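You operate a simulated robot arm through the tools that you are given. There is no shell and no other tool.

The job below is to be done with a simulated two-armed robot. You get a single attempt, and the scene is never put back.

## Task
Fit the purple ring on the pink card's pin and the orange ring on pin 3.
Fine: lift the yellow bar first and lower it after. Where these are worked on the way, their far stop is far enough and under half their travel is too little: yellow bar.

Only the result counts: the job must be done as asked and must still hold three seconds after the hand-in. Knocking over, shifting, dropping, spilling or breaking anything else fails it.

## Robot
Two 6-joint arms with two-finger grippers on one trunk that stands fixed in place. Base frame: the origin is at the foot of the trunk, x ahead of it, y to its left, z up. Lengths are in mm, angles in degrees, forces in N, time in s.
The left shoulder is at [30, 178, 1138], the right one opposite. With the tool pointing down near the work surface each hand reaches from about 540 to 800 mm from the base axis, measured 20 degrees to its own side. Payload 2.54 kg a hand.
The TCP of each hand is the grasp point between the finger pads, 30 mm short of the fingertips. In the tool frame z runs along the fingers and y along their closing line. The gripper opens to 116 mm; its body begins 95 mm behind the TCP.
Orientation is that of the tool frame in the base frame, as a unit quaternion [w, x, y, z]. With the fingers straight down and closing along the base's y, the tool's x points along the base's -x, its y along +y and its z along -z.

## Interface
- The arms move only by the tool arm_command. It takes "left_targets", "right_targets" or both (then of equal length, played together; a hand with none holds still); each is a list of rows, each an object of numbers (a shift or turn left out is 0, a gripper value left out holds the last): "tx", "ty", "tz": the shift along the base's x, y, z in mm; "wx", "wy", "wz": the turn, a rotation vector about the base's x, y, z in degrees. In form: [{"tx": .., "ty": .., "tz": .., "wx": .., "wy": .., "wz": ..}, ...]. A call has 1 to 20 rows; each row is the pose to reach, as a shift and turn from the pose commanded when the call began. "left_jaw" and "right_jaw" are, for a hand that has rows, the finger opening in mm, from 0 to 116, set as the call begins (left out, the last holds). A row lasts 0.2 s, in which the tool goes at most 50 mm and 8.6 degrees; a call with a longer step from one row to the next is refused whole, and so is a gripper value outside its range. A pose out of reach is approached as far as the arm can. The call stops where the force on the tool passes 40 N (or 10 N more than at its start, if that is more) or the arm is blocked; 0.2 s more then pass. Each finger travels about 153 mm/s and halts on what it meets, pressing with about 43 N; the grip force reading is that of the motor and also rises with nothing between the fingers. The clock runs only during rows and for 0.2 s after the last one: add rows that repeat a pose to give the fingers time. The reply holds the time, the measured pose of the TCP, the force on the tool along the base axes, the opening and the grip force, in the units named above and with some noise, with the torque about the TCP (base axes, N m) and any sound that the robot's microphone picked up.
- Cameras (640 x 400 px; columns grow to the right, rows downward): "scene" is now at [36.2, 29.8, 1849.7]; the picture's right is [0.41, -0.91, 0.00], its down [-0.76, -0.34, -0.56] and it looks along [0.51, 0.23, -0.83] (base axes); focal length 309 px, centre (320, 200). "left" rides on the left gripper at [69, 15, -122] in its tool frame; the picture's right is [-0.21, 0.98, 0.00], its down [-0.83, -0.18, -0.53] and it looks along [-0.52, -0.11, 0.85] (tool axes); focal length 251 px, centre (320, 200). "right" rides on the right gripper at [69, -15, -122] in its tool frame; the picture's right is [0.21, 0.98, 0.00], its down [-0.83, 0.18, -0.53] and it looks along [-0.52, 0.11, 0.85] (tool axes); focal length 251 px, centre (320, 200). There is no depth. A picture from a camera that has moved, and an enlarged one, comes with that camera's place and axes in the base frame and with its lens.
- grab_frame(camera): a new picture of that camera. It takes no simulated time.
- move_column(by): moves the trunk up (or, below 0, down) by that many mm; the arms and the scene camera ride with it, the base frame stays. It gives what a move gives, with no picture.
- turn_head(pan, tilt): turns the head with the scene camera to pan (to the left, within 143 degrees either way) and tilt (down, from -29 to 69), counted from straight ahead of the robot. It gives what a move gives.
- zoom(camera, box): a new picture of the part [left, top, right, bottom] of that camera's present view, enlarged. It takes no simulated time.
- sign_off(): hands the job in; it is judged then, once.

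Nothing tells you positions but the pictures and the camera data. Unless the task says otherwise, let go and move clear before handing in.

The tools are called after "Request:" by a JSON object that holds its "api" and its "payload". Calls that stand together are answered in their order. arm_command: Moves the arms, as the interface text tells. Its arguments: {"type":"object","properties":{"left_targets":{"type":"array","items":{"type":"object","properties":{"tx":{"type":"number"},"ty":{"type":"number"},"tz":{"type":"number"},"wx":{"type":"number"},"wy":{"type":"number"},"wz":{"type":"number"}}}},"left_jaw":{"type":"number"},"right_targets":{"type":"array","items":{"type":"object","properties":{"tx":{"type":"number"},"ty":{"type":"number"},"tz":{"type":"number"},"wx":{"type":"number"},"wy":{"type":"number"},"wz":{"type":"number"}}}},"right_jaw":{"type":"number"}},"required":[]} The other tools are called the same way: move_column (by) moves the trunk up or down; turn_head (pan, tilt) turns the head that bears the scene camera; grab_frame (camera) takes a picture; zoom (camera, box) takes an enlarged picture of a part of a camera's view; sign_off () hands the job in.

At the start:

```text
t: 0.0
left_position: [407.6, 457.7, 1190.3]
left_tool_rot: [0.0, 0.001, 1.0, 0.0]
left_force: [-0.3, -0.2, 0.9]
left_wrist_torque: [0.04, -0.01, -0.03]
left_finger_gap: 116.1
left_grasp_force: 0.1
right_position: [456.2, 50.7, 1186.6]
right_tool_rot: [0.0, 0.0, 1.0, -0.001]
right_force: [-0.8, 0.3, -0.5]
right_wrist_torque: [0.0, 0.0, 0.0]
right_finger_gap: 116.1
right_grasp_force: 0.1
trunk travel left (down, up): [-350.0, 190.0]
head pan, tilt (commanded): [24.0, 56.2]
```

scene: 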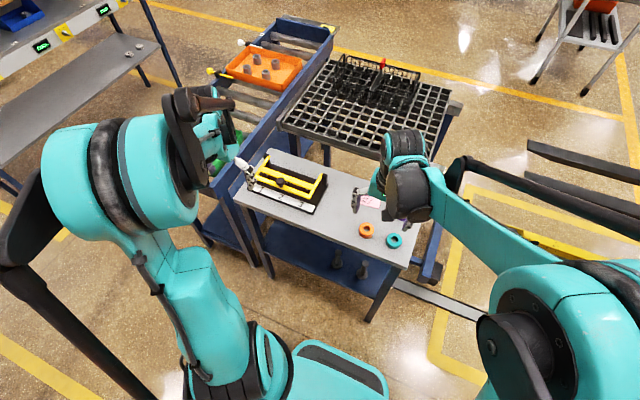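
right: 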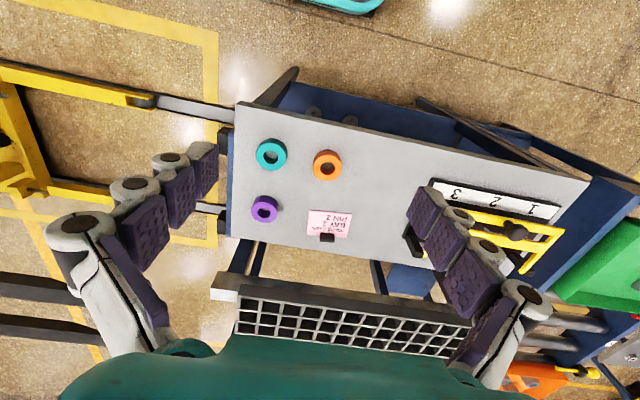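
left: 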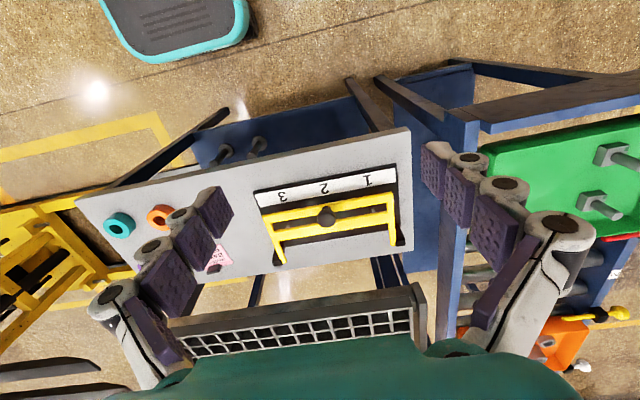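

I see a grey table with three rings (teal, orange, purple), a pink card, and a fixture with a yellow bar and a strip labelled 1-3. I'll take enlarged pictures first to understand the parts.

Request:
{"api": "zoom", "payload": {"camera": "scene", "box": [220, 140, 440, 280]}}

Request:
{"api": "zoom", "payload": {"camera": "left", "box": [200, 130, 440, 280]}}

Request:
{"api": "zoom", "payload": {"camera": "right", "box": [220, 110, 420, 260]}}

```text
2.86 times, centred on (330, 210) of scene
camera zoom: at [36.2, 29.8, 1849.7], right [0.41, -0.91, 0.0], down [-0.76, -0.34, -0.56], along [0.51, 0.23, -0.83], focal length 883 px, centre (291, 171)
```

zoom: 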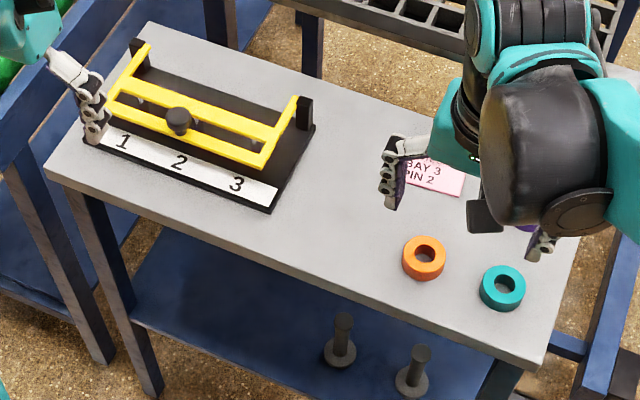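

```text
2.67 times, centred on (320, 205) of left
camera zoom: at [338.1, 472.8, 1312.6], right [0.21, 0.98, 0.0], down [0.83, -0.18, 0.53], along [0.52, -0.11, -0.85], focal length 670 px, centre (320, 187)
```

zoom: 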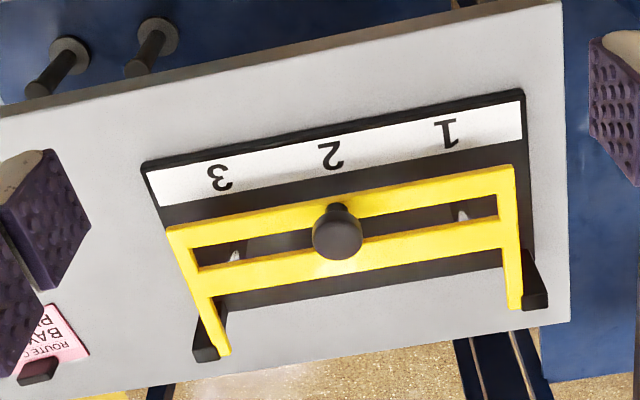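

```text
2.67 times, centred on (320, 185) of right
camera zoom: at [385.9, 35.7, 1309.2], right [-0.21, 0.98, 0.0], down [0.83, 0.18, 0.53], along [0.52, 0.11, -0.85], focal length 670 px, centre (320, 240)
```

zoom: 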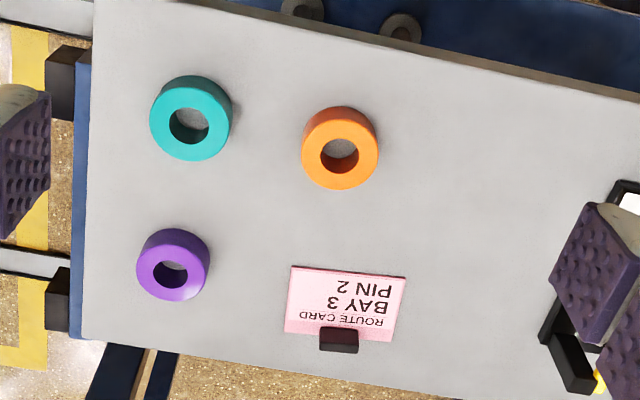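

The card reads "BAY 3 / PIN 2", so purple goes on pin 2 and orange on pin 3. The yellow bar looks hinged at its far side, over the pins. I'll move the left hand closer to look at the fixture.

Request:
{"api": "arm_command", "payload": {"left_targets": [{"tx": 25, "ty": -10, "tz": -25}, {"tx": 50, "ty": -20, "tz": -50}, {"tx": 72, "ty": -28, "tz": -75}, {"tx": 72, "ty": -28, "tz": -75}]}}

```text
t: 1.0
left_position: [477.8, 430.9, 1115.4]
left_tool_rot: [0.0, -0.001, 1.0, 0.001]
left_force: [-0.6, -0.4, -0.2]
left_wrist_torque: [-0.03, -0.03, 0.01]
left_finger_gap: 116.0
left_grasp_force: 0.0
right_position: [455.0, 50.8, 1188.0]
right_tool_rot: [0.0, 0.0, 1.0, 0.0]
right_force: [0.2, 0.7, 0.8]
right_wrist_torque: [0.04, -0.02, 0.0]
right_finger_gap: 116.0
right_grasp_force: 0.0
trunk travel left (down, up): [-350.0, 190.0]
head pan, tilt (commanded): [24.0, 56.2]
```

Request:
{"api": "grab_frame", "payload": {"camera": "left"}}

Request:
{"api": "zoom", "payload": {"camera": "left", "box": [220, 100, 460, 250]}}

Request:
{"api": "zoom", "payload": {"camera": "scene", "box": [230, 140, 340, 220]}}

```text
taken
camera left: at [408.4, 445.6, 1237.3], right [0.21, 0.98, 0.0], down [0.83, -0.18, 0.53], along [0.52, -0.11, -0.85], focal length 251 px, centre (320, 200)
```

left: 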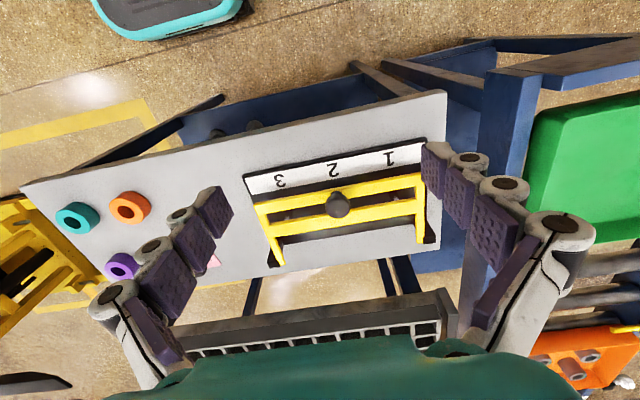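

```text
2.67 times, centred on (340, 175) of left
camera zoom: at [408.4, 445.6, 1237.3], right [0.21, 0.98, 0.0], down [0.83, -0.18, 0.53], along [0.52, -0.11, -0.85], focal length 670 px, centre (267, 267)
```

zoom: 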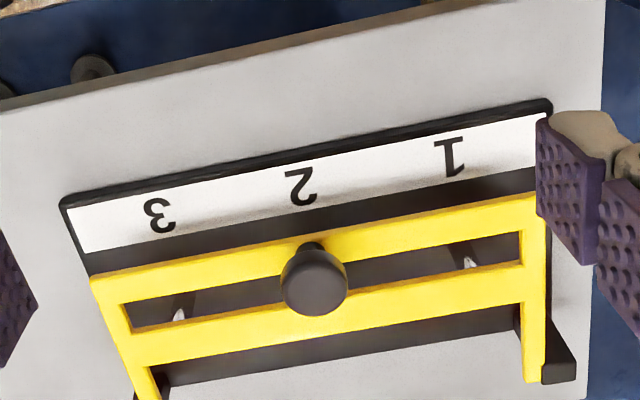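

```text
5.00 times, centred on (285, 180) of scene
camera zoom: at [35.2, 29.6, 1849.7], right [0.41, -0.91, 0.0], down [-0.76, -0.34, -0.56], along [0.51, 0.23, -0.83], focal length 1545 px, centre (495, 300)
```

zoom: 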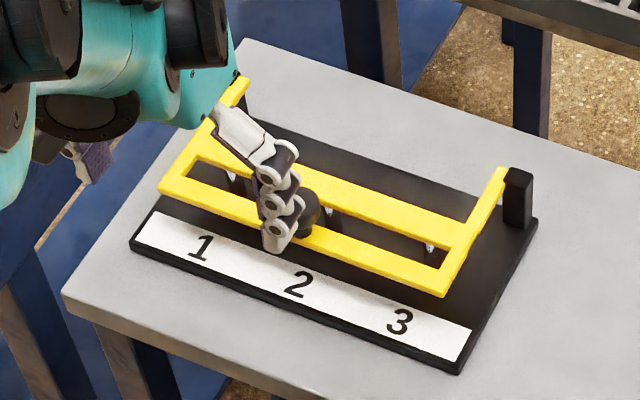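

The fixture sits roughly at x 559–714, y 292–574, with the bar top near z 931 and a knob near [590, 430, 963]. I'll turn the left hand to view the fixture from its left side and pin down the hinge and pins.

Request:
{"api": "arm_command", "payload": {"left_targets": [{"tx": 8, "ty": 7, "wz": -8.5}, {"tx": 16, "ty": 14, "wz": -17}, {"tx": 24, "ty": 21, "wz": -25.5}, {"tx": 32, "ty": 28, "wz": -34}, {"tx": 40, "ty": 35, "wz": -42.5}, {"tx": 48, "ty": 42, "wz": -51}, {"tx": 56, "ty": 49, "wz": -59.5}, {"tx": 64, "ty": 56, "wz": -68}, {"tx": 72, "ty": 63, "wz": -76.5}, {"tx": 80, "ty": 70, "wz": -85}, {"tx": 90, "ty": 70, "wz": -90}, {"tx": 90, "ty": 70, "wz": -90}]}}

```text
t: 3.6
left_position: [569.9, 500.2, 1115.1]
left_tool_rot: [0.0, 0.708, 0.706, 0.0]
left_force: [-0.6, -0.1, 0.8]
left_wrist_torque: [-0.02, -0.02, 0.0]
left_finger_gap: 115.9
left_grasp_force: 0.0
right_position: [456.7, 50.8, 1186.6]
right_tool_rot: [0.0, 0.0, 1.0, 0.0]
right_force: [0.1, -0.3, 0.0]
right_wrist_torque: [0.03, 0.02, 0.0]
right_finger_gap: 115.8
right_grasp_force: 0.0
trunk travel left (down, up): [-350.0, 190.0]
head pan, tilt (commanded): [24.0, 56.2]
```

Request:
{"api": "grab_frame", "payload": {"camera": "left"}}

Request:
{"api": "zoom", "payload": {"camera": "left", "box": [220, 100, 460, 250]}}

```text
taken
camera left: at [583.8, 569.1, 1237.2], right [0.98, -0.22, 0.0], down [-0.18, -0.83, 0.53], along [-0.11, -0.52, -0.85], focal length 251 px, centre (320, 200)
```

left: 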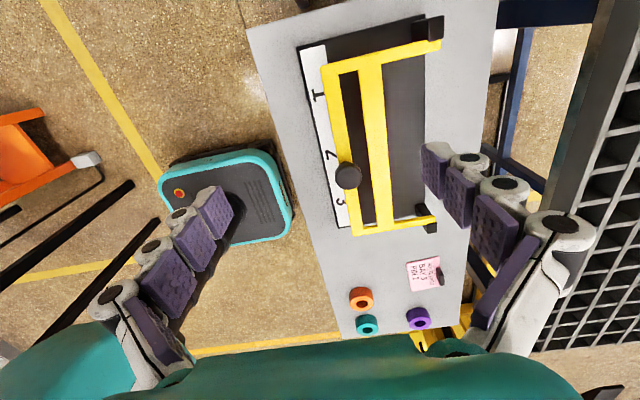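

```text
2.67 times, centred on (340, 175) of left
camera zoom: at [583.8, 569.1, 1237.2], right [0.98, -0.22, 0.0], down [-0.18, -0.83, 0.53], along [-0.11, -0.52, -0.85], focal length 670 px, centre (267, 267)
```

zoom: 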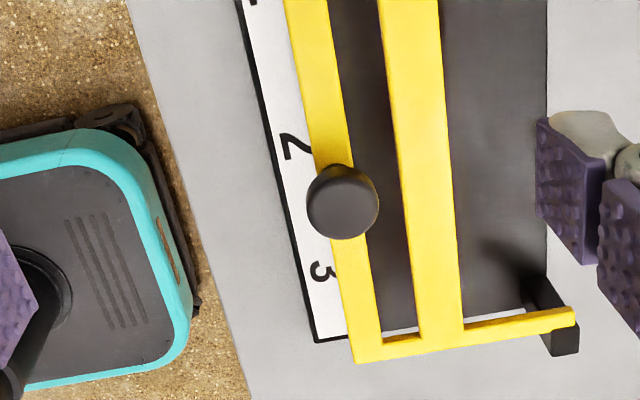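

From three views I put the bar top near z 937, its near edge at x 580, and its hinge near x 697–703 at the far posts. The knob head, about 33 mm wide, is near [588, 429, 965], so I'll turn the left hand back and go above the knob.

Request:
{"api": "arm_command", "payload": {"left_targets": [{"tx": 2, "ty": -7, "wz": 8.5}, {"tx": 4, "ty": -14, "wz": 17}, {"tx": 6, "ty": -21, "wz": 25.5}, {"tx": 8, "ty": -28, "wz": 34}, {"tx": 10, "ty": -35, "wz": 42.5}, {"tx": 12, "ty": -42, "wz": 51}, {"tx": 14, "ty": -49, "wz": 59.5}, {"tx": 16, "ty": -56, "wz": 68}, {"tx": 17, "ty": -63, "wz": 76.5}, {"tx": 18, "ty": -70, "wz": 85, "tz": -30}, {"tx": 19, "ty": -71, "wz": 90, "tz": -65}, {"tx": 19, "ty": -71, "wz": 90, "tz": -65}], "left_jaw": 70}}

```text
t: 6.2
left_position: [590.1, 430.6, 1050.2]
left_tool_rot: [0.0, -0.001, 1.0, 0.001]
left_force: [-1.0, -0.2, 1.2]
left_wrist_torque: [-0.03, -0.01, -0.01]
left_finger_gap: 70.1
left_grasp_force: 0.0
right_position: [455.9, 51.6, 1188.1]
right_tool_rot: [0.0, -0.001, 1.0, 0.0]
right_force: [-1.3, -0.5, -0.1]
right_wrist_torque: [0.02, -0.02, 0.01]
right_finger_gap: 115.9
right_grasp_force: 0.0
trunk travel left (down, up): [-350.0, 190.0]
head pan, tilt (commanded): [24.0, 56.2]
```

Request:
{"api": "grab_frame", "payload": {"camera": "left"}}

Request:
{"api": "grab_frame", "payload": {"camera": "scene"}}

Request:
{"api": "zoom", "payload": {"camera": "left", "box": [220, 100, 420, 225]}}

```text
taken
camera left: at [520.0, 444.8, 1171.8], right [0.21, 0.98, 0.0], down [0.83, -0.18, 0.53], along [0.52, -0.11, -0.85], focal length 251 px, centre (320, 200)
```

left: 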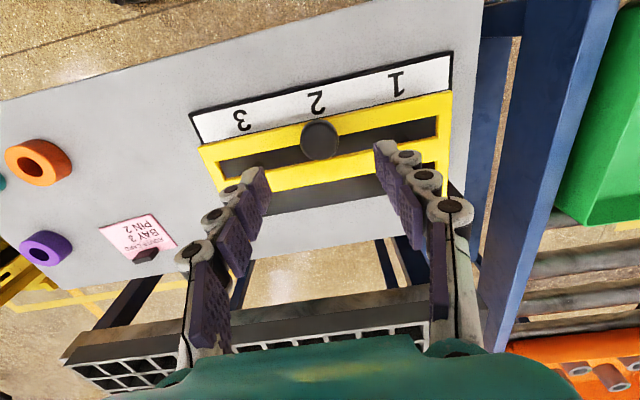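

```text
taken
camera scene: at [35.3, 29.1, 1849.7], right [0.41, -0.91, 0.0], down [-0.76, -0.34, -0.56], along [0.51, 0.23, -0.83], focal length 309 px, centre (320, 200)
```

scene: 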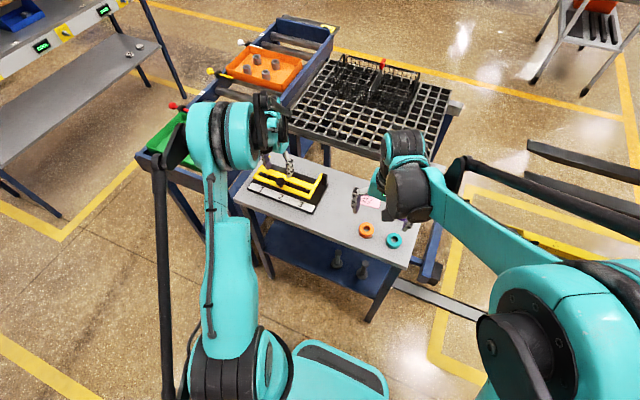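

```text
3.20 times, centred on (320, 162) of left
camera zoom: at [520.0, 444.8, 1171.8], right [0.21, 0.98, 0.0], down [0.83, -0.18, 0.53], along [0.52, -0.11, -0.85], focal length 805 px, centre (320, 320)
```

zoom: 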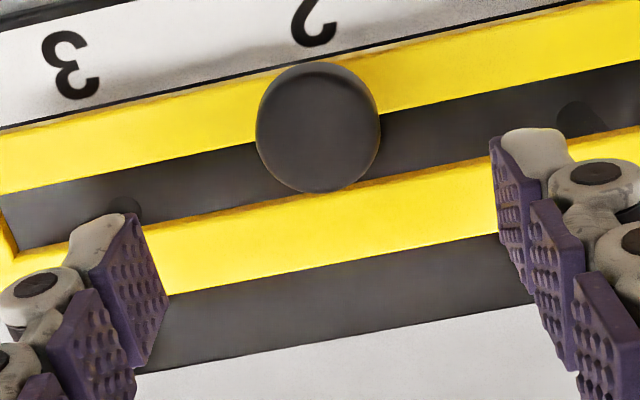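

The left hand is above the knob, which lies at about [588, 430, 965]. I'll lower the fingers on either side of the knob head and close on it.

Request:
{"api": "arm_command", "payload": {"left_targets": [{"tx": -1, "tz": -20}, {"tx": -2, "tz": -40}, {"tx": -2, "tz": -58}, {"tx": -2, "tz": -68}, {"tx": -2, "tz": -75}, {"tx": -2, "tz": -75}]}}

```text
t: 7.6
left_position: [586.2, 430.3, 976.4]
left_tool_rot: [0.0, 0.0, 1.0, 0.0]
left_force: [0.9, 0.6, 0.0]
left_wrist_torque: [0.0, -0.01, 0.02]
left_finger_gap: 70.0
left_grasp_force: 0.1
right_position: [455.7, 51.8, 1187.8]
right_tool_rot: [-0.001, 0.0, 1.0, 0.0]
right_force: [-0.4, 0.2, -0.3]
right_wrist_torque: [0.0, 0.01, -0.03]
right_finger_gap: 116.1
right_grasp_force: 0.1
trunk travel left (down, up): [-350.0, 190.0]
head pan, tilt (commanded): [24.0, 56.2]
```

Request:
{"api": "grab_frame", "payload": {"camera": "left"}}

Request:
{"api": "zoom", "payload": {"camera": "left", "box": [220, 120, 420, 245]}}

Request:
{"api": "zoom", "payload": {"camera": "scene", "box": [230, 140, 340, 220]}}

```text
taken
camera left: at [516.8, 445.4, 1097.6], right [0.21, 0.98, 0.0], down [0.83, -0.18, 0.53], along [0.52, -0.11, -0.85], focal length 251 px, centre (320, 200)
```

left: 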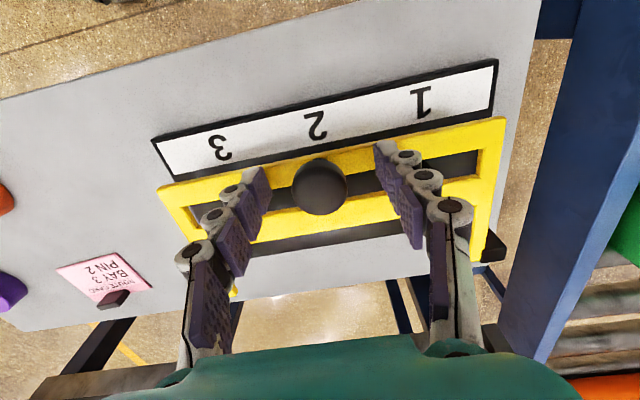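

```text
3.20 times, centred on (320, 182) of left
camera zoom: at [516.8, 445.4, 1097.6], right [0.21, 0.98, 0.0], down [0.83, -0.18, 0.53], along [0.52, -0.11, -0.85], focal length 805 px, centre (320, 256)
```

zoom: 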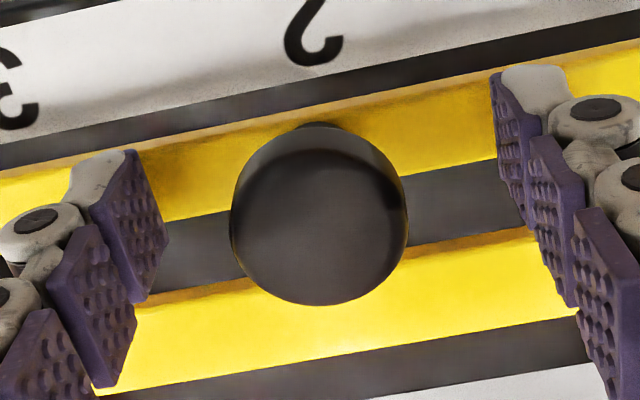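

```text
5.00 times, centred on (285, 180) of scene
camera zoom: at [36.2, 29.7, 1849.7], right [0.41, -0.91, 0.0], down [-0.76, -0.34, -0.56], along [0.51, 0.23, -0.83], focal length 1545 px, centre (495, 300)
```

zoom: 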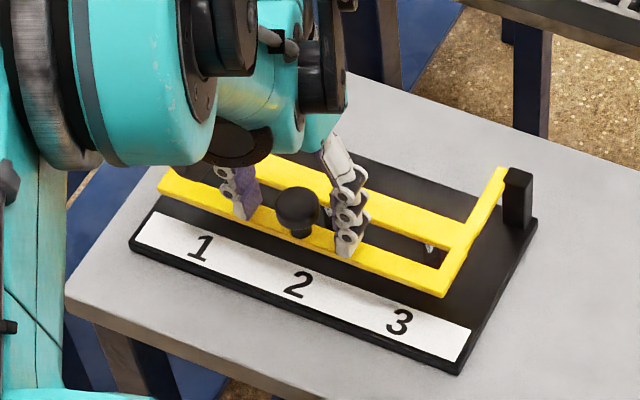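

The knob is centred between the fingers, which sit just above the bar. I'll close on it and then raise it a little along the arc about the hinge.

Request:
{"api": "arm_command", "payload": {"left_targets": [{"tx": 1}, {"tx": 2}, {"tx": 2}], "left_jaw": 20}}

```text
t: 8.4
left_position: [587.4, 429.9, 974.6]
left_tool_rot: [0.0, 0.0, 1.0, 0.0]
left_force: [-13.4, -5.0, -6.1]
left_wrist_torque: [-0.14, 0.86, -0.07]
left_finger_gap: 30.5
left_grasp_force: 44.8
right_position: [454.6, 51.9, 1187.5]
right_tool_rot: [0.0, 0.0, 1.0, 0.0]
right_force: [0.2, -0.5, 0.2]
right_wrist_torque: [0.02, 0.01, -0.04]
right_finger_gap: 116.0
right_grasp_force: 0.1
trunk travel left (down, up): [-350.0, 190.0]
head pan, tilt (commanded): [24.0, 56.2]
```

Request:
{"api": "arm_command", "payload": {"left_targets": [{"tx": 0.3, "tz": 2.4}, {"tx": 1.0, "tz": 4.8}, {"tx": 2.1, "tz": 9.4}, {"tx": 2.1, "tz": 9.4}]}}

```text
t: 9.4
left_position: [590.9, 431.1, 985.3]
left_tool_rot: [0.0, 0.0, 1.0, 0.001]
left_force: [-11.4, -0.2, -9.6]
left_wrist_torque: [0.04, 1.36, 0.0]
left_finger_gap: 30.6
left_grasp_force: 45.2
right_position: [456.7, 52.2, 1187.0]
right_tool_rot: [0.0, -0.001, 1.0, 0.0]
right_force: [0.9, -0.2, 0.5]
right_wrist_torque: [0.0, 0.01, 0.01]
right_finger_gap: 116.2
right_grasp_force: 0.0
trunk travel left (down, up): [-350.0, 190.0]
head pan, tilt (commanded): [24.0, 56.2]
```

Request:
{"api": "zoom", "payload": {"camera": "scene", "box": [230, 140, 340, 220]}}

Request:
{"api": "zoom", "payload": {"camera": "left", "box": [180, 100, 460, 275]}}

```text
5.00 times, centred on (285, 180) of scene
camera zoom: at [35.8, 30.9, 1849.6], right [0.41, -0.91, 0.0], down [-0.76, -0.34, -0.56], along [0.51, 0.23, -0.83], focal length 1545 px, centre (495, 300)
```

zoom: 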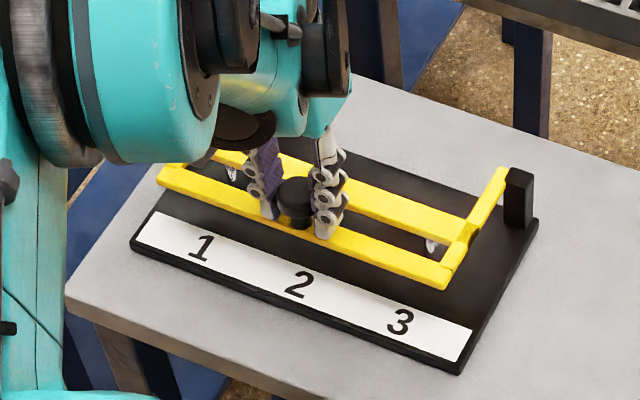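

```text
2.29 times, centred on (320, 188) of left
camera zoom: at [520.9, 444.7, 1107.4], right [0.21, 0.98, 0.0], down [0.83, -0.18, 0.53], along [0.52, -0.11, -0.85], focal length 575 px, centre (320, 229)
```

zoom: 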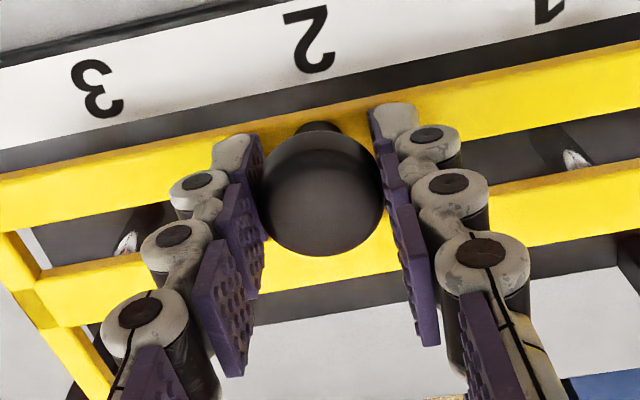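

Request:
{"api": "zoom", "payload": {"camera": "scene", "box": [295, 165, 345, 205]}}

Request:
{"api": "zoom", "payload": {"camera": "left", "box": [140, 170, 270, 290]}}

Request:
{"api": "zoom", "payload": {"camera": "left", "box": [380, 110, 540, 270]}}

```text
10.00 times, centred on (320, 185) of scene
camera zoom: at [35.8, 30.9, 1849.6], right [0.41, -0.91, 0.0], down [-0.76, -0.34, -0.56], along [0.51, 0.23, -0.83], focal length 3090 px, centre (320, 350)
```

zoom: 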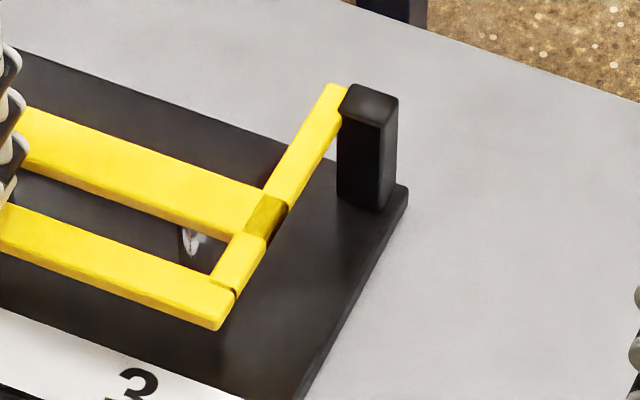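

```text
3.33 times, centred on (205, 230) of left
camera zoom: at [520.9, 444.7, 1107.4], right [0.21, 0.98, 0.0], down [0.83, -0.18, 0.53], along [0.52, -0.11, -0.85], focal length 838 px, centre (703, 100)
```

zoom: 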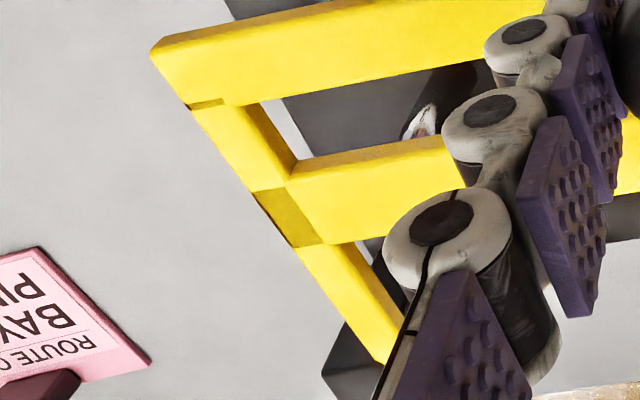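

```text
2.50 times, centred on (460, 190) of left
camera zoom: at [520.9, 444.7, 1107.4], right [0.21, 0.98, 0.0], down [0.83, -0.18, 0.53], along [0.52, -0.11, -0.85], focal length 629 px, centre (-30, 225)
```

zoom: 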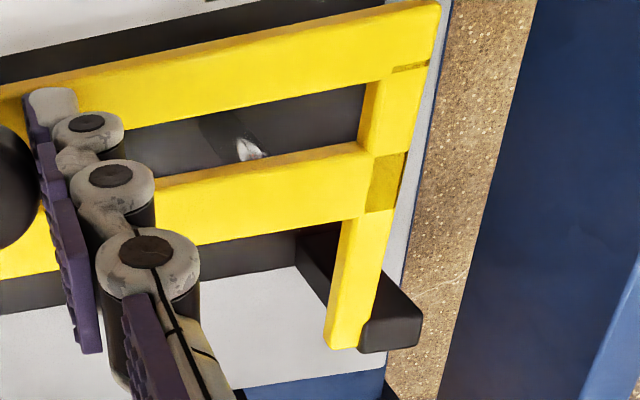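

The bar is one rigid frame turning about the far posts and it follows the knob smoothly with small forces. I'll raise it further, to about 15 degrees.

Request:
{"api": "arm_command", "payload": {"left_targets": [{"tx": 1.9, "tz": 4.6}, {"tx": 3.9, "tz": 9.1}, {"tx": 6.2, "tz": 13.5}, {"tx": 8.7, "tz": 17.9}, {"tx": 8.7, "tz": 17.9}]}}

```text
t: 10.6
left_position: [598.7, 429.3, 1003.9]
left_tool_rot: [0.001, 0.0, 1.0, 0.001]
left_force: [-15.3, -1.2, -6.3]
left_wrist_torque: [-0.07, 1.32, 0.0]
left_finger_gap: 30.4
left_grasp_force: 45.4
right_position: [454.8, 51.7, 1186.8]
right_tool_rot: [-0.001, 0.0, 1.0, -0.001]
right_force: [-0.1, 0.2, 0.0]
right_wrist_torque: [0.02, -0.02, 0.03]
right_finger_gap: 115.7
right_grasp_force: 0.1
trunk travel left (down, up): [-350.0, 190.0]
head pan, tilt (commanded): [24.0, 56.2]
```

Request:
{"api": "arm_command", "payload": {"left_targets": [{"tx": -1}, {"tx": -1}, {"tx": -1}], "left_jaw": 44}}

Request:
{"api": "zoom", "payload": {"camera": "scene", "box": [230, 140, 340, 220]}}

Request:
{"api": "zoom", "payload": {"camera": "left", "box": [180, 100, 460, 275]}}

```text
t: 11.4
left_position: [598.4, 430.0, 1002.3]
left_tool_rot: [0.001, 0.0, 1.0, 0.002]
left_force: [-0.8, 0.6, -0.3]
left_wrist_torque: [0.04, 0.01, -0.01]
left_finger_gap: 44.0
left_grasp_force: 0.1
right_position: [456.7, 51.6, 1187.2]
right_tool_rot: [0.0, 0.0, 1.0, 0.0]
right_force: [0.7, 0.9, 0.4]
right_wrist_torque: [0.01, 0.0, 0.01]
right_finger_gap: 115.8
right_grasp_force: 0.0
trunk travel left (down, up): [-350.0, 190.0]
head pan, tilt (commanded): [24.0, 56.2]
```

```text
5.00 times, centred on (285, 180) of scene
camera zoom: at [36.7, 29.8, 1849.7], right [0.41, -0.91, 0.0], down [-0.76, -0.34, -0.56], along [0.51, 0.23, -0.83], focal length 1545 px, centre (495, 300)
```

zoom: 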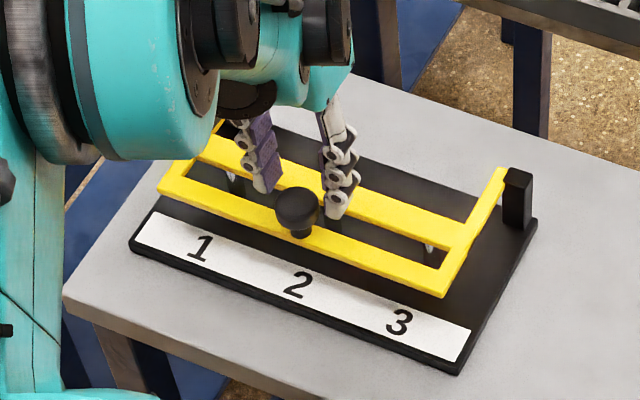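

```text
2.29 times, centred on (320, 188) of left
camera zoom: at [529.3, 444.8, 1124.5], right [0.21, 0.98, 0.0], down [0.83, -0.18, 0.53], along [0.52, -0.11, -0.85], focal length 575 px, centre (320, 229)
```

zoom: 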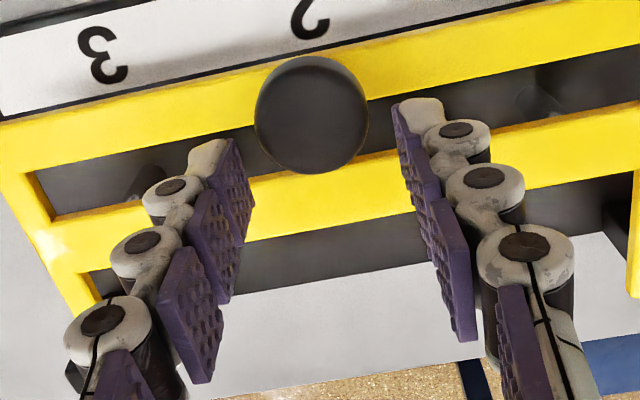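

The bar falls back when let go, so it doesn't hold by friction at low angles. I'll re-grip the knob and carry it all the way to the far stop.

Request:
{"api": "arm_command", "payload": {"left_targets": [{"tx": -5}, {"tx": -10}, {"tx": -10, "tz": -9}, {"tx": -10, "tz": -18}, {"tx": -10, "tz": -27}, {"tx": -10, "tz": -27}], "left_jaw": 64}}

Request:
{"api": "arm_command", "payload": {"left_targets": [{"tx": 0}, {"tx": 0}, {"tx": 0}], "left_jaw": 20}}

```text
t: 12.8
left_position: [588.9, 429.4, 975.7]
left_tool_rot: [0.0, 0.0, 1.0, 0.001]
left_force: [0.2, 0.1, 0.7]
left_wrist_torque: [-0.04, 0.0, 0.01]
left_finger_gap: 64.0
left_grasp_force: 0.0
right_position: [456.4, 51.2, 1187.7]
right_tool_rot: [0.0, 0.0, 1.0, 0.0]
right_force: [-0.3, -0.2, 0.8]
right_wrist_torque: [0.0, 0.02, -0.03]
right_finger_gap: 115.8
right_grasp_force: 0.0
trunk travel left (down, up): [-350.0, 190.0]
head pan, tilt (commanded): [24.0, 56.2]
```

```text
t: 13.6
left_position: [589.0, 429.8, 974.9]
left_tool_rot: [0.0, 0.0, 1.0, 0.001]
left_force: [2.4, 5.8, 4.7]
left_wrist_torque: [0.09, -0.13, 0.04]
left_finger_gap: 30.4
left_grasp_force: 44.6
right_position: [455.1, 51.7, 1186.6]
right_tool_rot: [-0.002, 0.001, 1.0, 0.0]
right_force: [-0.8, 0.8, 0.2]
right_wrist_torque: [0.0, 0.0, 0.0]
right_finger_gap: 115.8
right_grasp_force: 0.0
trunk travel left (down, up): [-350.0, 190.0]
head pan, tilt (commanded): [24.0, 56.2]
```

Request:
{"api": "arm_command", "payload": {"left_targets": [{"tx": 3.2, "tz": 9.4}, {"tx": 6.9, "tz": 18.6}, {"tx": 11.6, "tz": 27.3}, {"tx": 16.9, "tz": 35.6}, {"tx": 23.0, "tz": 43.4}, {"tx": 29.7, "tz": 50.7}, {"tx": 29.7, "tz": 50.7}]}}

```text
t: 15.2
left_position: [615.0, 430.0, 1027.8]
left_tool_rot: [0.0, 0.0, 1.0, 0.001]
left_force: [-18.9, 13.3, 0.7]
left_wrist_torque: [0.32, 1.47, 0.04]
left_finger_gap: 30.5
left_grasp_force: 44.8
right_position: [455.1, 53.0, 1188.8]
right_tool_rot: [0.001, 0.001, 1.0, -0.001]
right_force: [0.2, 0.7, -0.1]
right_wrist_torque: [0.01, 0.01, -0.04]
right_finger_gap: 116.0
right_grasp_force: 0.1
trunk travel left (down, up): [-350.0, 190.0]
head pan, tilt (commanded): [24.0, 56.2]
```

Request:
{"api": "arm_command", "payload": {"left_targets": [{"tx": -3.0, "tz": 2.3}, {"tx": 3.3, "tz": 9.5}, {"tx": 10.8, "tz": 16.1}, {"tx": 18.9, "tz": 22.0}, {"tx": 27.4, "tz": 27.1}, {"tx": 27.4, "tz": 27.1}]}}

```text
t: 16.6
left_position: [643.2, 429.7, 1054.8]
left_tool_rot: [0.001, 0.0, 1.0, 0.0]
left_force: [-13.3, 4.7, -1.7]
left_wrist_torque: [-0.05, 1.47, -0.06]
left_finger_gap: 30.5
left_grasp_force: 45.0
right_position: [454.3, 51.8, 1187.7]
right_tool_rot: [0.001, 0.0, 1.0, 0.0]
right_force: [0.0, 0.2, -0.6]
right_wrist_torque: [-0.04, -0.01, 0.0]
right_finger_gap: 116.0
right_grasp_force: 0.1
trunk travel left (down, up): [-350.0, 190.0]
head pan, tilt (commanded): [24.0, 56.2]
```

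Request:
{"api": "zoom", "payload": {"camera": "scene", "box": [230, 120, 340, 200]}}

Request:
{"api": "grab_frame", "payload": {"camera": "left"}}

Request:
{"api": "grab_frame", "payload": {"camera": "right"}}

```text
5.00 times, centred on (285, 160) of scene
camera zoom: at [33.9, 30.7, 1849.7], right [0.41, -0.91, 0.0], down [-0.76, -0.34, -0.56], along [0.51, 0.23, -0.83], focal length 1545 px, centre (495, 400)
```

zoom: 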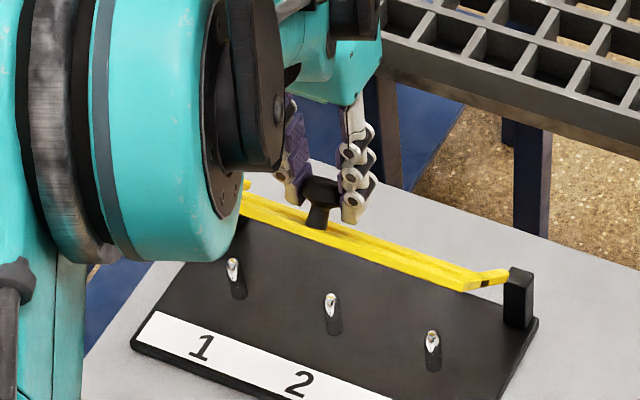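

```text
taken
camera left: at [573.8, 444.9, 1176.0], right [0.21, 0.98, 0.0], down [0.83, -0.18, 0.53], along [0.52, -0.11, -0.85], focal length 251 px, centre (320, 200)
```

left: 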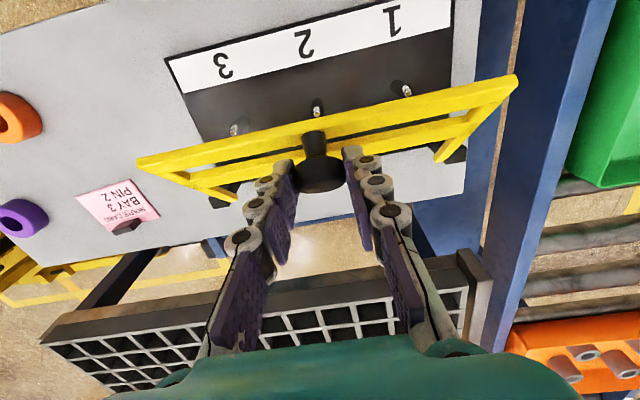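

```text
taken
camera right: at [384.3, 36.3, 1309.7], right [-0.21, 0.98, 0.0], down [0.83, 0.18, 0.53], along [0.52, 0.11, -0.84], focal length 251 px, centre (320, 200)
```

right: 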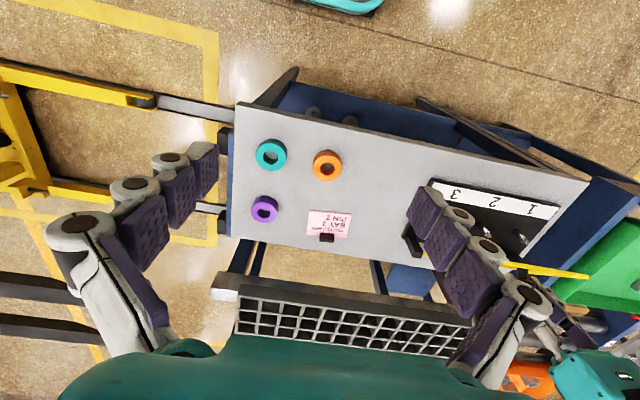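

The bar is at about 50 degrees and the three pins are visible beneath it. I'll continue in small steps along the arc and watch the force.

Request:
{"api": "arm_command", "payload": {"left_targets": [{"tx": 3, "tz": 4}, {"tx": 10, "tz": 8}, {"tx": 17.5, "tz": 11}, {"tx": 26, "tz": 14}, {"tx": 26, "tz": 14}]}}

```text
t: 17.8
left_position: [670.6, 430.2, 1067.5]
left_tool_rot: [0.0, 0.0, 1.0, 0.001]
left_force: [-10.9, 2.6, -6.2]
left_wrist_torque: [0.03, 1.3, 0.02]
left_finger_gap: 30.3
left_grasp_force: 45.0
right_position: [456.7, 52.9, 1187.4]
right_tool_rot: [0.0, 0.001, 1.0, 0.0]
right_force: [-0.8, 0.2, -0.8]
right_wrist_torque: [-0.02, 0.0, -0.05]
right_finger_gap: 115.9
right_grasp_force: 0.1
trunk travel left (down, up): [-350.0, 190.0]
head pan, tilt (commanded): [24.0, 56.2]
```

Request:
{"api": "arm_command", "payload": {"left_targets": [{"tx": 5, "tz": 1.2}, {"tx": 10.5, "tz": 2.5}, {"tx": 16, "tz": 3.5}, {"tx": 21.5, "tz": 4.2}, {"tx": 21.5, "tz": 4.2}]}}

Request:
{"api": "zoom", "payload": {"camera": "scene", "box": [230, 120, 340, 200]}}

Request:
{"api": "grab_frame", "payload": {"camera": "left"}}

```text
t: 19.0
left_position: [691.7, 429.5, 1073.1]
left_tool_rot: [0.001, 0.0, 1.0, 0.0]
left_force: [-11.9, 3.9, 4.7]
left_wrist_torque: [0.09, 1.37, -0.06]
left_finger_gap: 30.3
left_grasp_force: 44.8
right_position: [454.9, 52.1, 1188.2]
right_tool_rot: [0.001, 0.0, 1.0, 0.0]
right_force: [-0.1, 0.1, 1.3]
right_wrist_torque: [0.02, -0.01, 0.04]
right_finger_gap: 115.9
right_grasp_force: 0.0
trunk travel left (down, up): [-350.0, 190.0]
head pan, tilt (commanded): [24.0, 56.2]
```

```text
5.00 times, centred on (285, 160) of scene
camera zoom: at [33.7, 30.4, 1849.8], right [0.41, -0.91, 0.0], down [-0.76, -0.34, -0.56], along [0.51, 0.23, -0.83], focal length 1545 px, centre (495, 400)
```

zoom: 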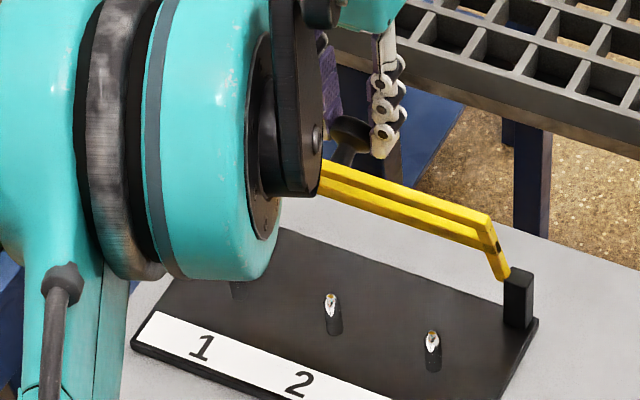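

```text
taken
camera left: at [622.1, 444.7, 1194.9], right [0.21, 0.98, 0.0], down [0.83, -0.18, 0.53], along [0.52, -0.11, -0.84], focal length 251 px, centre (320, 200)
```

left: 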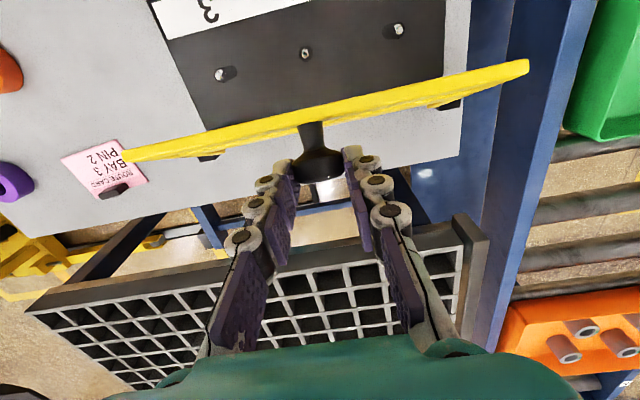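

The bar is at about 75 degrees. I'll carry on until it meets the far stop or tips past vertical.

Request:
{"api": "arm_command", "payload": {"left_targets": [{"tx": 5, "tz": 0.5}, {"tx": 10, "tz": 1.0}, {"tx": 16, "tz": 1.2}, {"tx": 21.5, "tz": 1.0}, {"tx": 21.5, "tz": 1.0}]}}

```text
t: 20.2
left_position: [713.4, 429.6, 1072.2]
left_tool_rot: [0.001, 0.0, 1.0, 0.0]
left_force: [-11.0, 2.9, -1.3]
left_wrist_torque: [0.05, 1.32, -0.05]
left_finger_gap: 30.3
left_grasp_force: 45.7
right_position: [455.7, 51.6, 1188.0]
right_tool_rot: [0.0, 0.0, 1.0, 0.0]
right_force: [0.5, -0.3, 0.0]
right_wrist_torque: [0.0, -0.02, 0.0]
right_finger_gap: 116.0
right_grasp_force: 0.0
trunk travel left (down, up): [-350.0, 190.0]
head pan, tilt (commanded): [24.0, 56.2]
```

Request:
{"api": "arm_command", "payload": {"left_targets": [{"tx": 5, "tz": -0.4}, {"tx": 10, "tz": -1.0}, {"tx": 16, "tz": -2.0}, {"tx": 21.5, "tz": -3.0}, {"tx": 21.5, "tz": -3.0}]}}

Request:
{"api": "zoom", "payload": {"camera": "scene", "box": [230, 120, 340, 200]}}

Request:
{"api": "grab_frame", "payload": {"camera": "left"}}

```text
t: 21.4
left_position: [736.4, 429.1, 1070.3]
left_tool_rot: [0.0, 0.0, 1.0, -0.001]
left_force: [-13.2, 5.4, -13.2]
left_wrist_torque: [0.2, 1.22, -0.21]
left_finger_gap: 30.5
left_grasp_force: 45.0
right_position: [456.2, 52.4, 1188.2]
right_tool_rot: [-0.001, 0.0, 1.0, -0.001]
right_force: [0.0, 0.4, 0.4]
right_wrist_torque: [0.0, -0.01, 0.0]
right_finger_gap: 116.1
right_grasp_force: 0.0
trunk travel left (down, up): [-350.0, 190.0]
head pan, tilt (commanded): [24.0, 56.2]
```

```text
5.00 times, centred on (285, 160) of scene
camera zoom: at [35.7, 32.0, 1849.5], right [0.41, -0.91, 0.0], down [-0.76, -0.34, -0.56], along [0.51, 0.23, -0.83], focal length 1545 px, centre (495, 400)
```

zoom: 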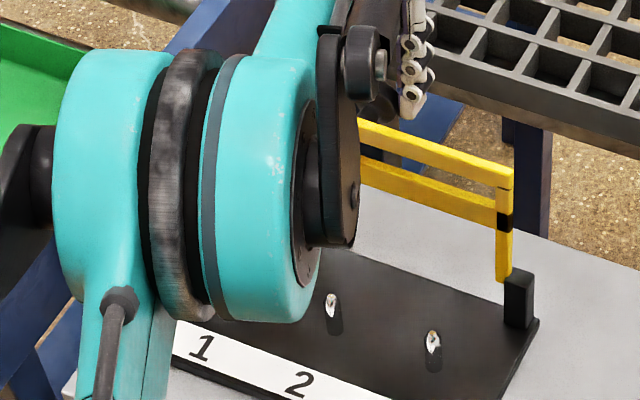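

```text
taken
camera left: at [666.2, 444.8, 1192.1], right [0.21, 0.98, 0.0], down [0.83, -0.18, 0.53], along [0.52, -0.11, -0.85], focal length 251 px, centre (320, 200)
```

left: 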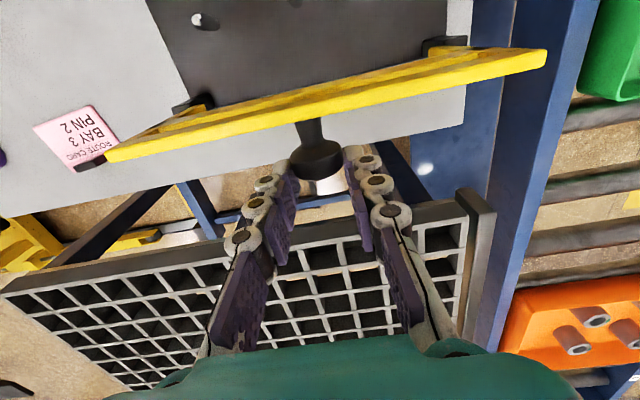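

Request:
{"api": "arm_command", "payload": {"left_targets": [{"tx": 5, "tz": -2.5}, {"tx": 10, "tz": -4.5}, {"tx": 15, "tz": -6.8}, {"tx": 20, "tz": -9.5}, {"tx": 20, "tz": -9.5}]}}

Request:
{"api": "zoom", "payload": {"camera": "scene", "box": [230, 120, 340, 200]}}

Request:
{"api": "grab_frame", "payload": {"camera": "left"}}

```text
t: 22.6
left_position: [754.6, 430.7, 1062.4]
left_tool_rot: [0.001, 0.0, 1.0, 0.001]
left_force: [-0.4, 10.0, 17.6]
left_wrist_torque: [0.24, 1.11, -0.1]
left_finger_gap: 30.7
left_grasp_force: 45.4
right_position: [455.2, 51.7, 1187.7]
right_tool_rot: [0.001, 0.0, 1.0, 0.0]
right_force: [0.1, 0.5, 0.8]
right_wrist_torque: [-0.04, 0.01, 0.01]
right_finger_gap: 116.1
right_grasp_force: 0.1
trunk travel left (down, up): [-350.0, 190.0]
head pan, tilt (commanded): [24.0, 56.2]
```

```text
5.00 times, centred on (285, 160) of scene
camera zoom: at [33.9, 30.4, 1849.8], right [0.41, -0.91, 0.0], down [-0.76, -0.34, -0.56], along [0.51, 0.23, -0.83], focal length 1545 px, centre (495, 400)
```

zoom: 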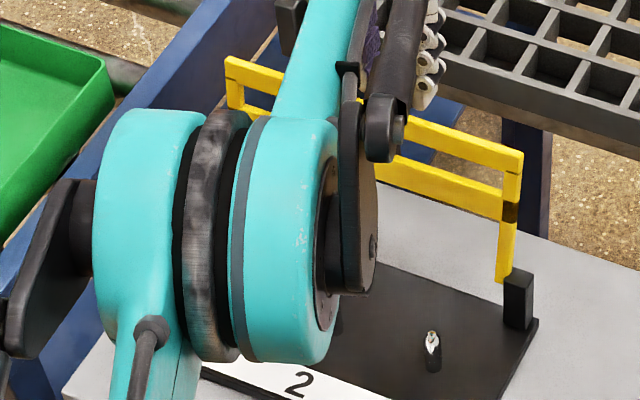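

```text
taken
camera left: at [685.1, 444.6, 1184.0], right [0.21, 0.98, 0.0], down [0.82, -0.18, 0.54], along [0.52, -0.11, -0.84], focal length 251 px, centre (320, 200)
```

left: 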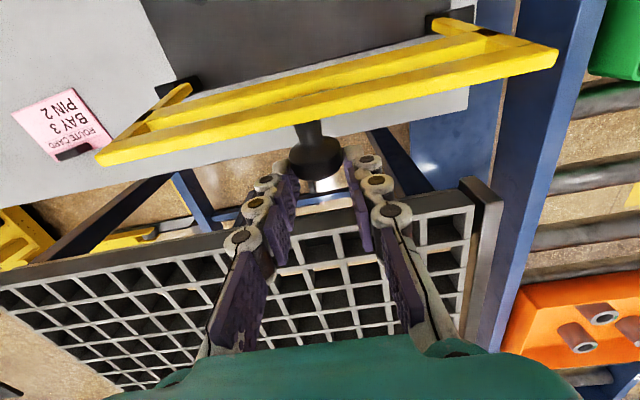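

Request:
{"api": "arm_command", "payload": {"left_targets": [{"tx": 3, "tz": -0.5}, {"tx": 6, "tz": -1.5}, {"tx": 9, "tz": -3}, {"tx": 9, "tz": -3}]}}

```text
t: 23.6
left_position: [759.7, 430.1, 1060.0]
left_tool_rot: [0.001, -0.001, 1.0, 0.0]
left_force: [-31.2, 6.9, 7.8]
left_wrist_torque: [0.25, 0.55, -0.07]
left_finger_gap: 30.7
left_grasp_force: 45.3
right_position: [451.6, 52.5, 1189.3]
right_tool_rot: [0.002, 0.0, 1.0, 0.0]
right_force: [0.7, 0.9, 0.5]
right_wrist_torque: [-0.02, -0.06, 0.0]
right_finger_gap: 115.9
right_grasp_force: 0.0
trunk travel left (down, up): [-350.0, 190.0]
head pan, tilt (commanded): [24.0, 56.2]
```

The force in x jumped to about 31 N, so the bar is at its far stop, leaning back past vertical. I'll ease off, open the fingers and check that it stays.

Request:
{"api": "arm_command", "payload": {"left_targets": [{"tx": -3}, {"tx": -4}]}}

Request:
{"api": "arm_command", "payload": {"left_targets": [{"tx": 0}, {"tx": 0}, {"tx": 0}], "left_jaw": 46}}

Request:
{"api": "grab_frame", "payload": {"camera": "left"}}

Request:
{"api": "zoom", "payload": {"camera": "scene", "box": [230, 120, 340, 200]}}

```text
t: 24.2
left_position: [759.0, 429.1, 1060.0]
left_tool_rot: [0.003, 0.0, 1.0, 0.001]
left_force: [-5.6, 15.0, 27.9]
left_wrist_torque: [0.36, 0.9, -0.13]
left_finger_gap: 30.7
left_grasp_force: 45.1
right_position: [453.0, 51.7, 1187.3]
right_tool_rot: [0.002, 0.0, 1.0, -0.001]
right_force: [0.3, 0.1, 0.1]
right_wrist_torque: [0.01, -0.03, 0.0]
right_finger_gap: 116.3
right_grasp_force: 0.1
trunk travel left (down, up): [-350.0, 190.0]
head pan, tilt (commanded): [24.0, 56.2]
```

```text
t: 25.0
left_position: [762.8, 428.9, 1056.5]
left_tool_rot: [-0.001, 0.0, 1.0, 0.0]
left_force: [-0.2, 1.0, -0.3]
left_wrist_torque: [0.02, 0.0, 0.03]
left_finger_gap: 46.0
left_grasp_force: 0.0
right_position: [457.4, 51.1, 1187.4]
right_tool_rot: [0.001, 0.0, 1.0, 0.001]
right_force: [1.0, 0.2, -0.5]
right_wrist_torque: [0.04, -0.01, -0.02]
right_finger_gap: 116.0
right_grasp_force: 0.2
trunk travel left (down, up): [-350.0, 190.0]
head pan, tilt (commanded): [24.0, 56.2]
```

```text
taken
camera left: at [692.0, 443.1, 1178.8], right [0.22, 0.98, 0.0], down [0.83, -0.18, 0.53], along [0.52, -0.11, -0.85], focal length 251 px, centre (320, 200)
```

left: 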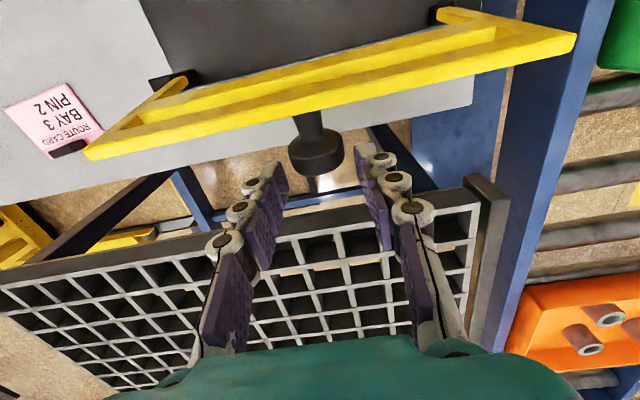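

```text
5.00 times, centred on (285, 160) of scene
camera zoom: at [37.5, 29.3, 1849.6], right [0.41, -0.91, 0.0], down [-0.76, -0.34, -0.56], along [0.51, 0.23, -0.83], focal length 1545 px, centre (495, 400)
```

zoom: 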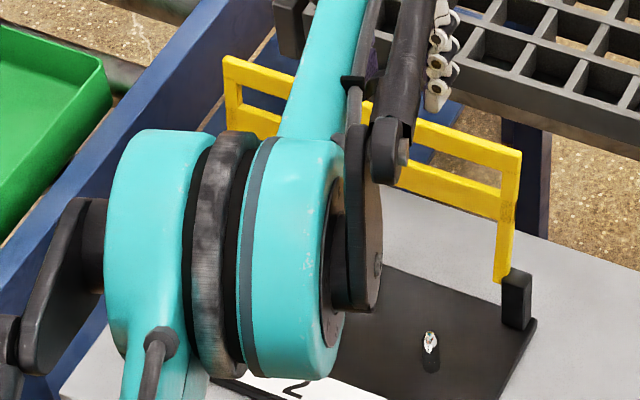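

The bar stays open at its stop. I'll lift the hand straight up off the knob and then draw it back toward the robot.

Request:
{"api": "arm_command", "payload": {"left_targets": [{"tz": 15}, {"tz": 30}, {"tz": 45}, {"tz": 60}, {"tz": 60}]}}

```text
t: 26.2
left_position: [761.1, 430.3, 1117.0]
left_tool_rot: [0.0, 0.0, 1.0, 0.0]
left_force: [0.5, 0.3, 0.0]
left_wrist_torque: [0.03, -0.02, 0.02]
left_finger_gap: 46.1
left_grasp_force: 0.0
right_position: [455.6, 51.1, 1188.0]
right_tool_rot: [0.0, 0.0, 1.0, 0.0]
right_force: [-0.5, 0.4, -0.8]
right_wrist_torque: [0.0, 0.01, -0.02]
right_finger_gap: 116.1
right_grasp_force: 0.0
trunk travel left (down, up): [-350.0, 190.0]
head pan, tilt (commanded): [24.0, 56.2]
```

Request:
{"api": "arm_command", "payload": {"left_targets": [{"tx": -40, "tz": 5}, {"tx": -80, "tz": 5}, {"tx": -120, "tz": 5}, {"tx": -160, "ty": -15, "tz": 5}, {"tx": -200, "ty": -30, "tz": 5}, {"tx": -230, "ty": -30, "tz": -5}, {"tx": -230, "ty": -30, "tz": -5}], "left_jaw": 100}}

Request:
{"api": "grab_frame", "payload": {"camera": "left"}}

Request:
{"api": "grab_frame", "payload": {"camera": "scene"}}

```text
t: 27.8
left_position: [531.1, 396.5, 1112.2]
left_tool_rot: [0.0, 0.0, 1.0, 0.001]
left_force: [-0.1, -0.8, 0.1]
left_wrist_torque: [0.01, 0.07, 0.03]
left_finger_gap: 100.1
left_grasp_force: 0.1
right_position: [456.0, 52.0, 1185.8]
right_tool_rot: [0.0, 0.0, 1.0, 0.0]
right_force: [0.1, -0.1, -0.1]
right_wrist_torque: [0.02, 0.03, -0.01]
right_finger_gap: 116.0
right_grasp_force: 0.1
trunk travel left (down, up): [-350.0, 190.0]
head pan, tilt (commanded): [24.0, 56.2]
```

```text
taken
camera left: at [462.1, 411.5, 1234.5], right [0.21, 0.98, 0.0], down [0.83, -0.18, 0.53], along [0.52, -0.11, -0.85], focal length 251 px, centre (320, 200)
```

left: 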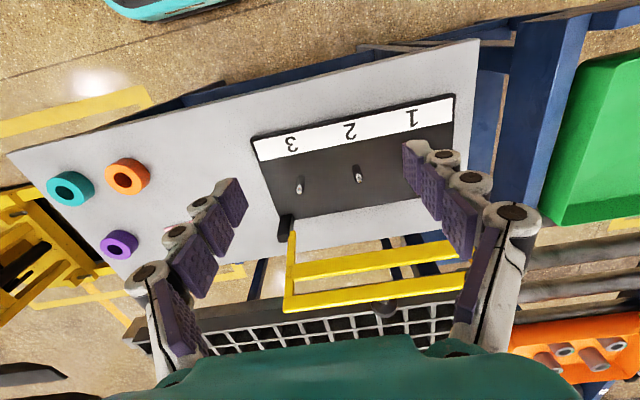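

```text
taken
camera scene: at [37.2, 29.4, 1849.6], right [0.41, -0.91, 0.0], down [-0.76, -0.34, -0.56], along [0.51, 0.23, -0.83], focal length 309 px, centre (320, 200)
```

scene: 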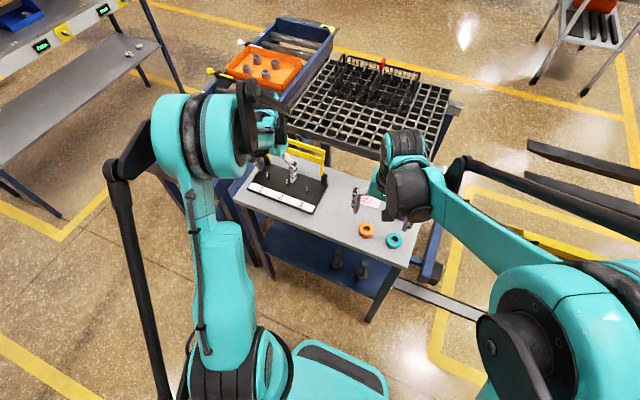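

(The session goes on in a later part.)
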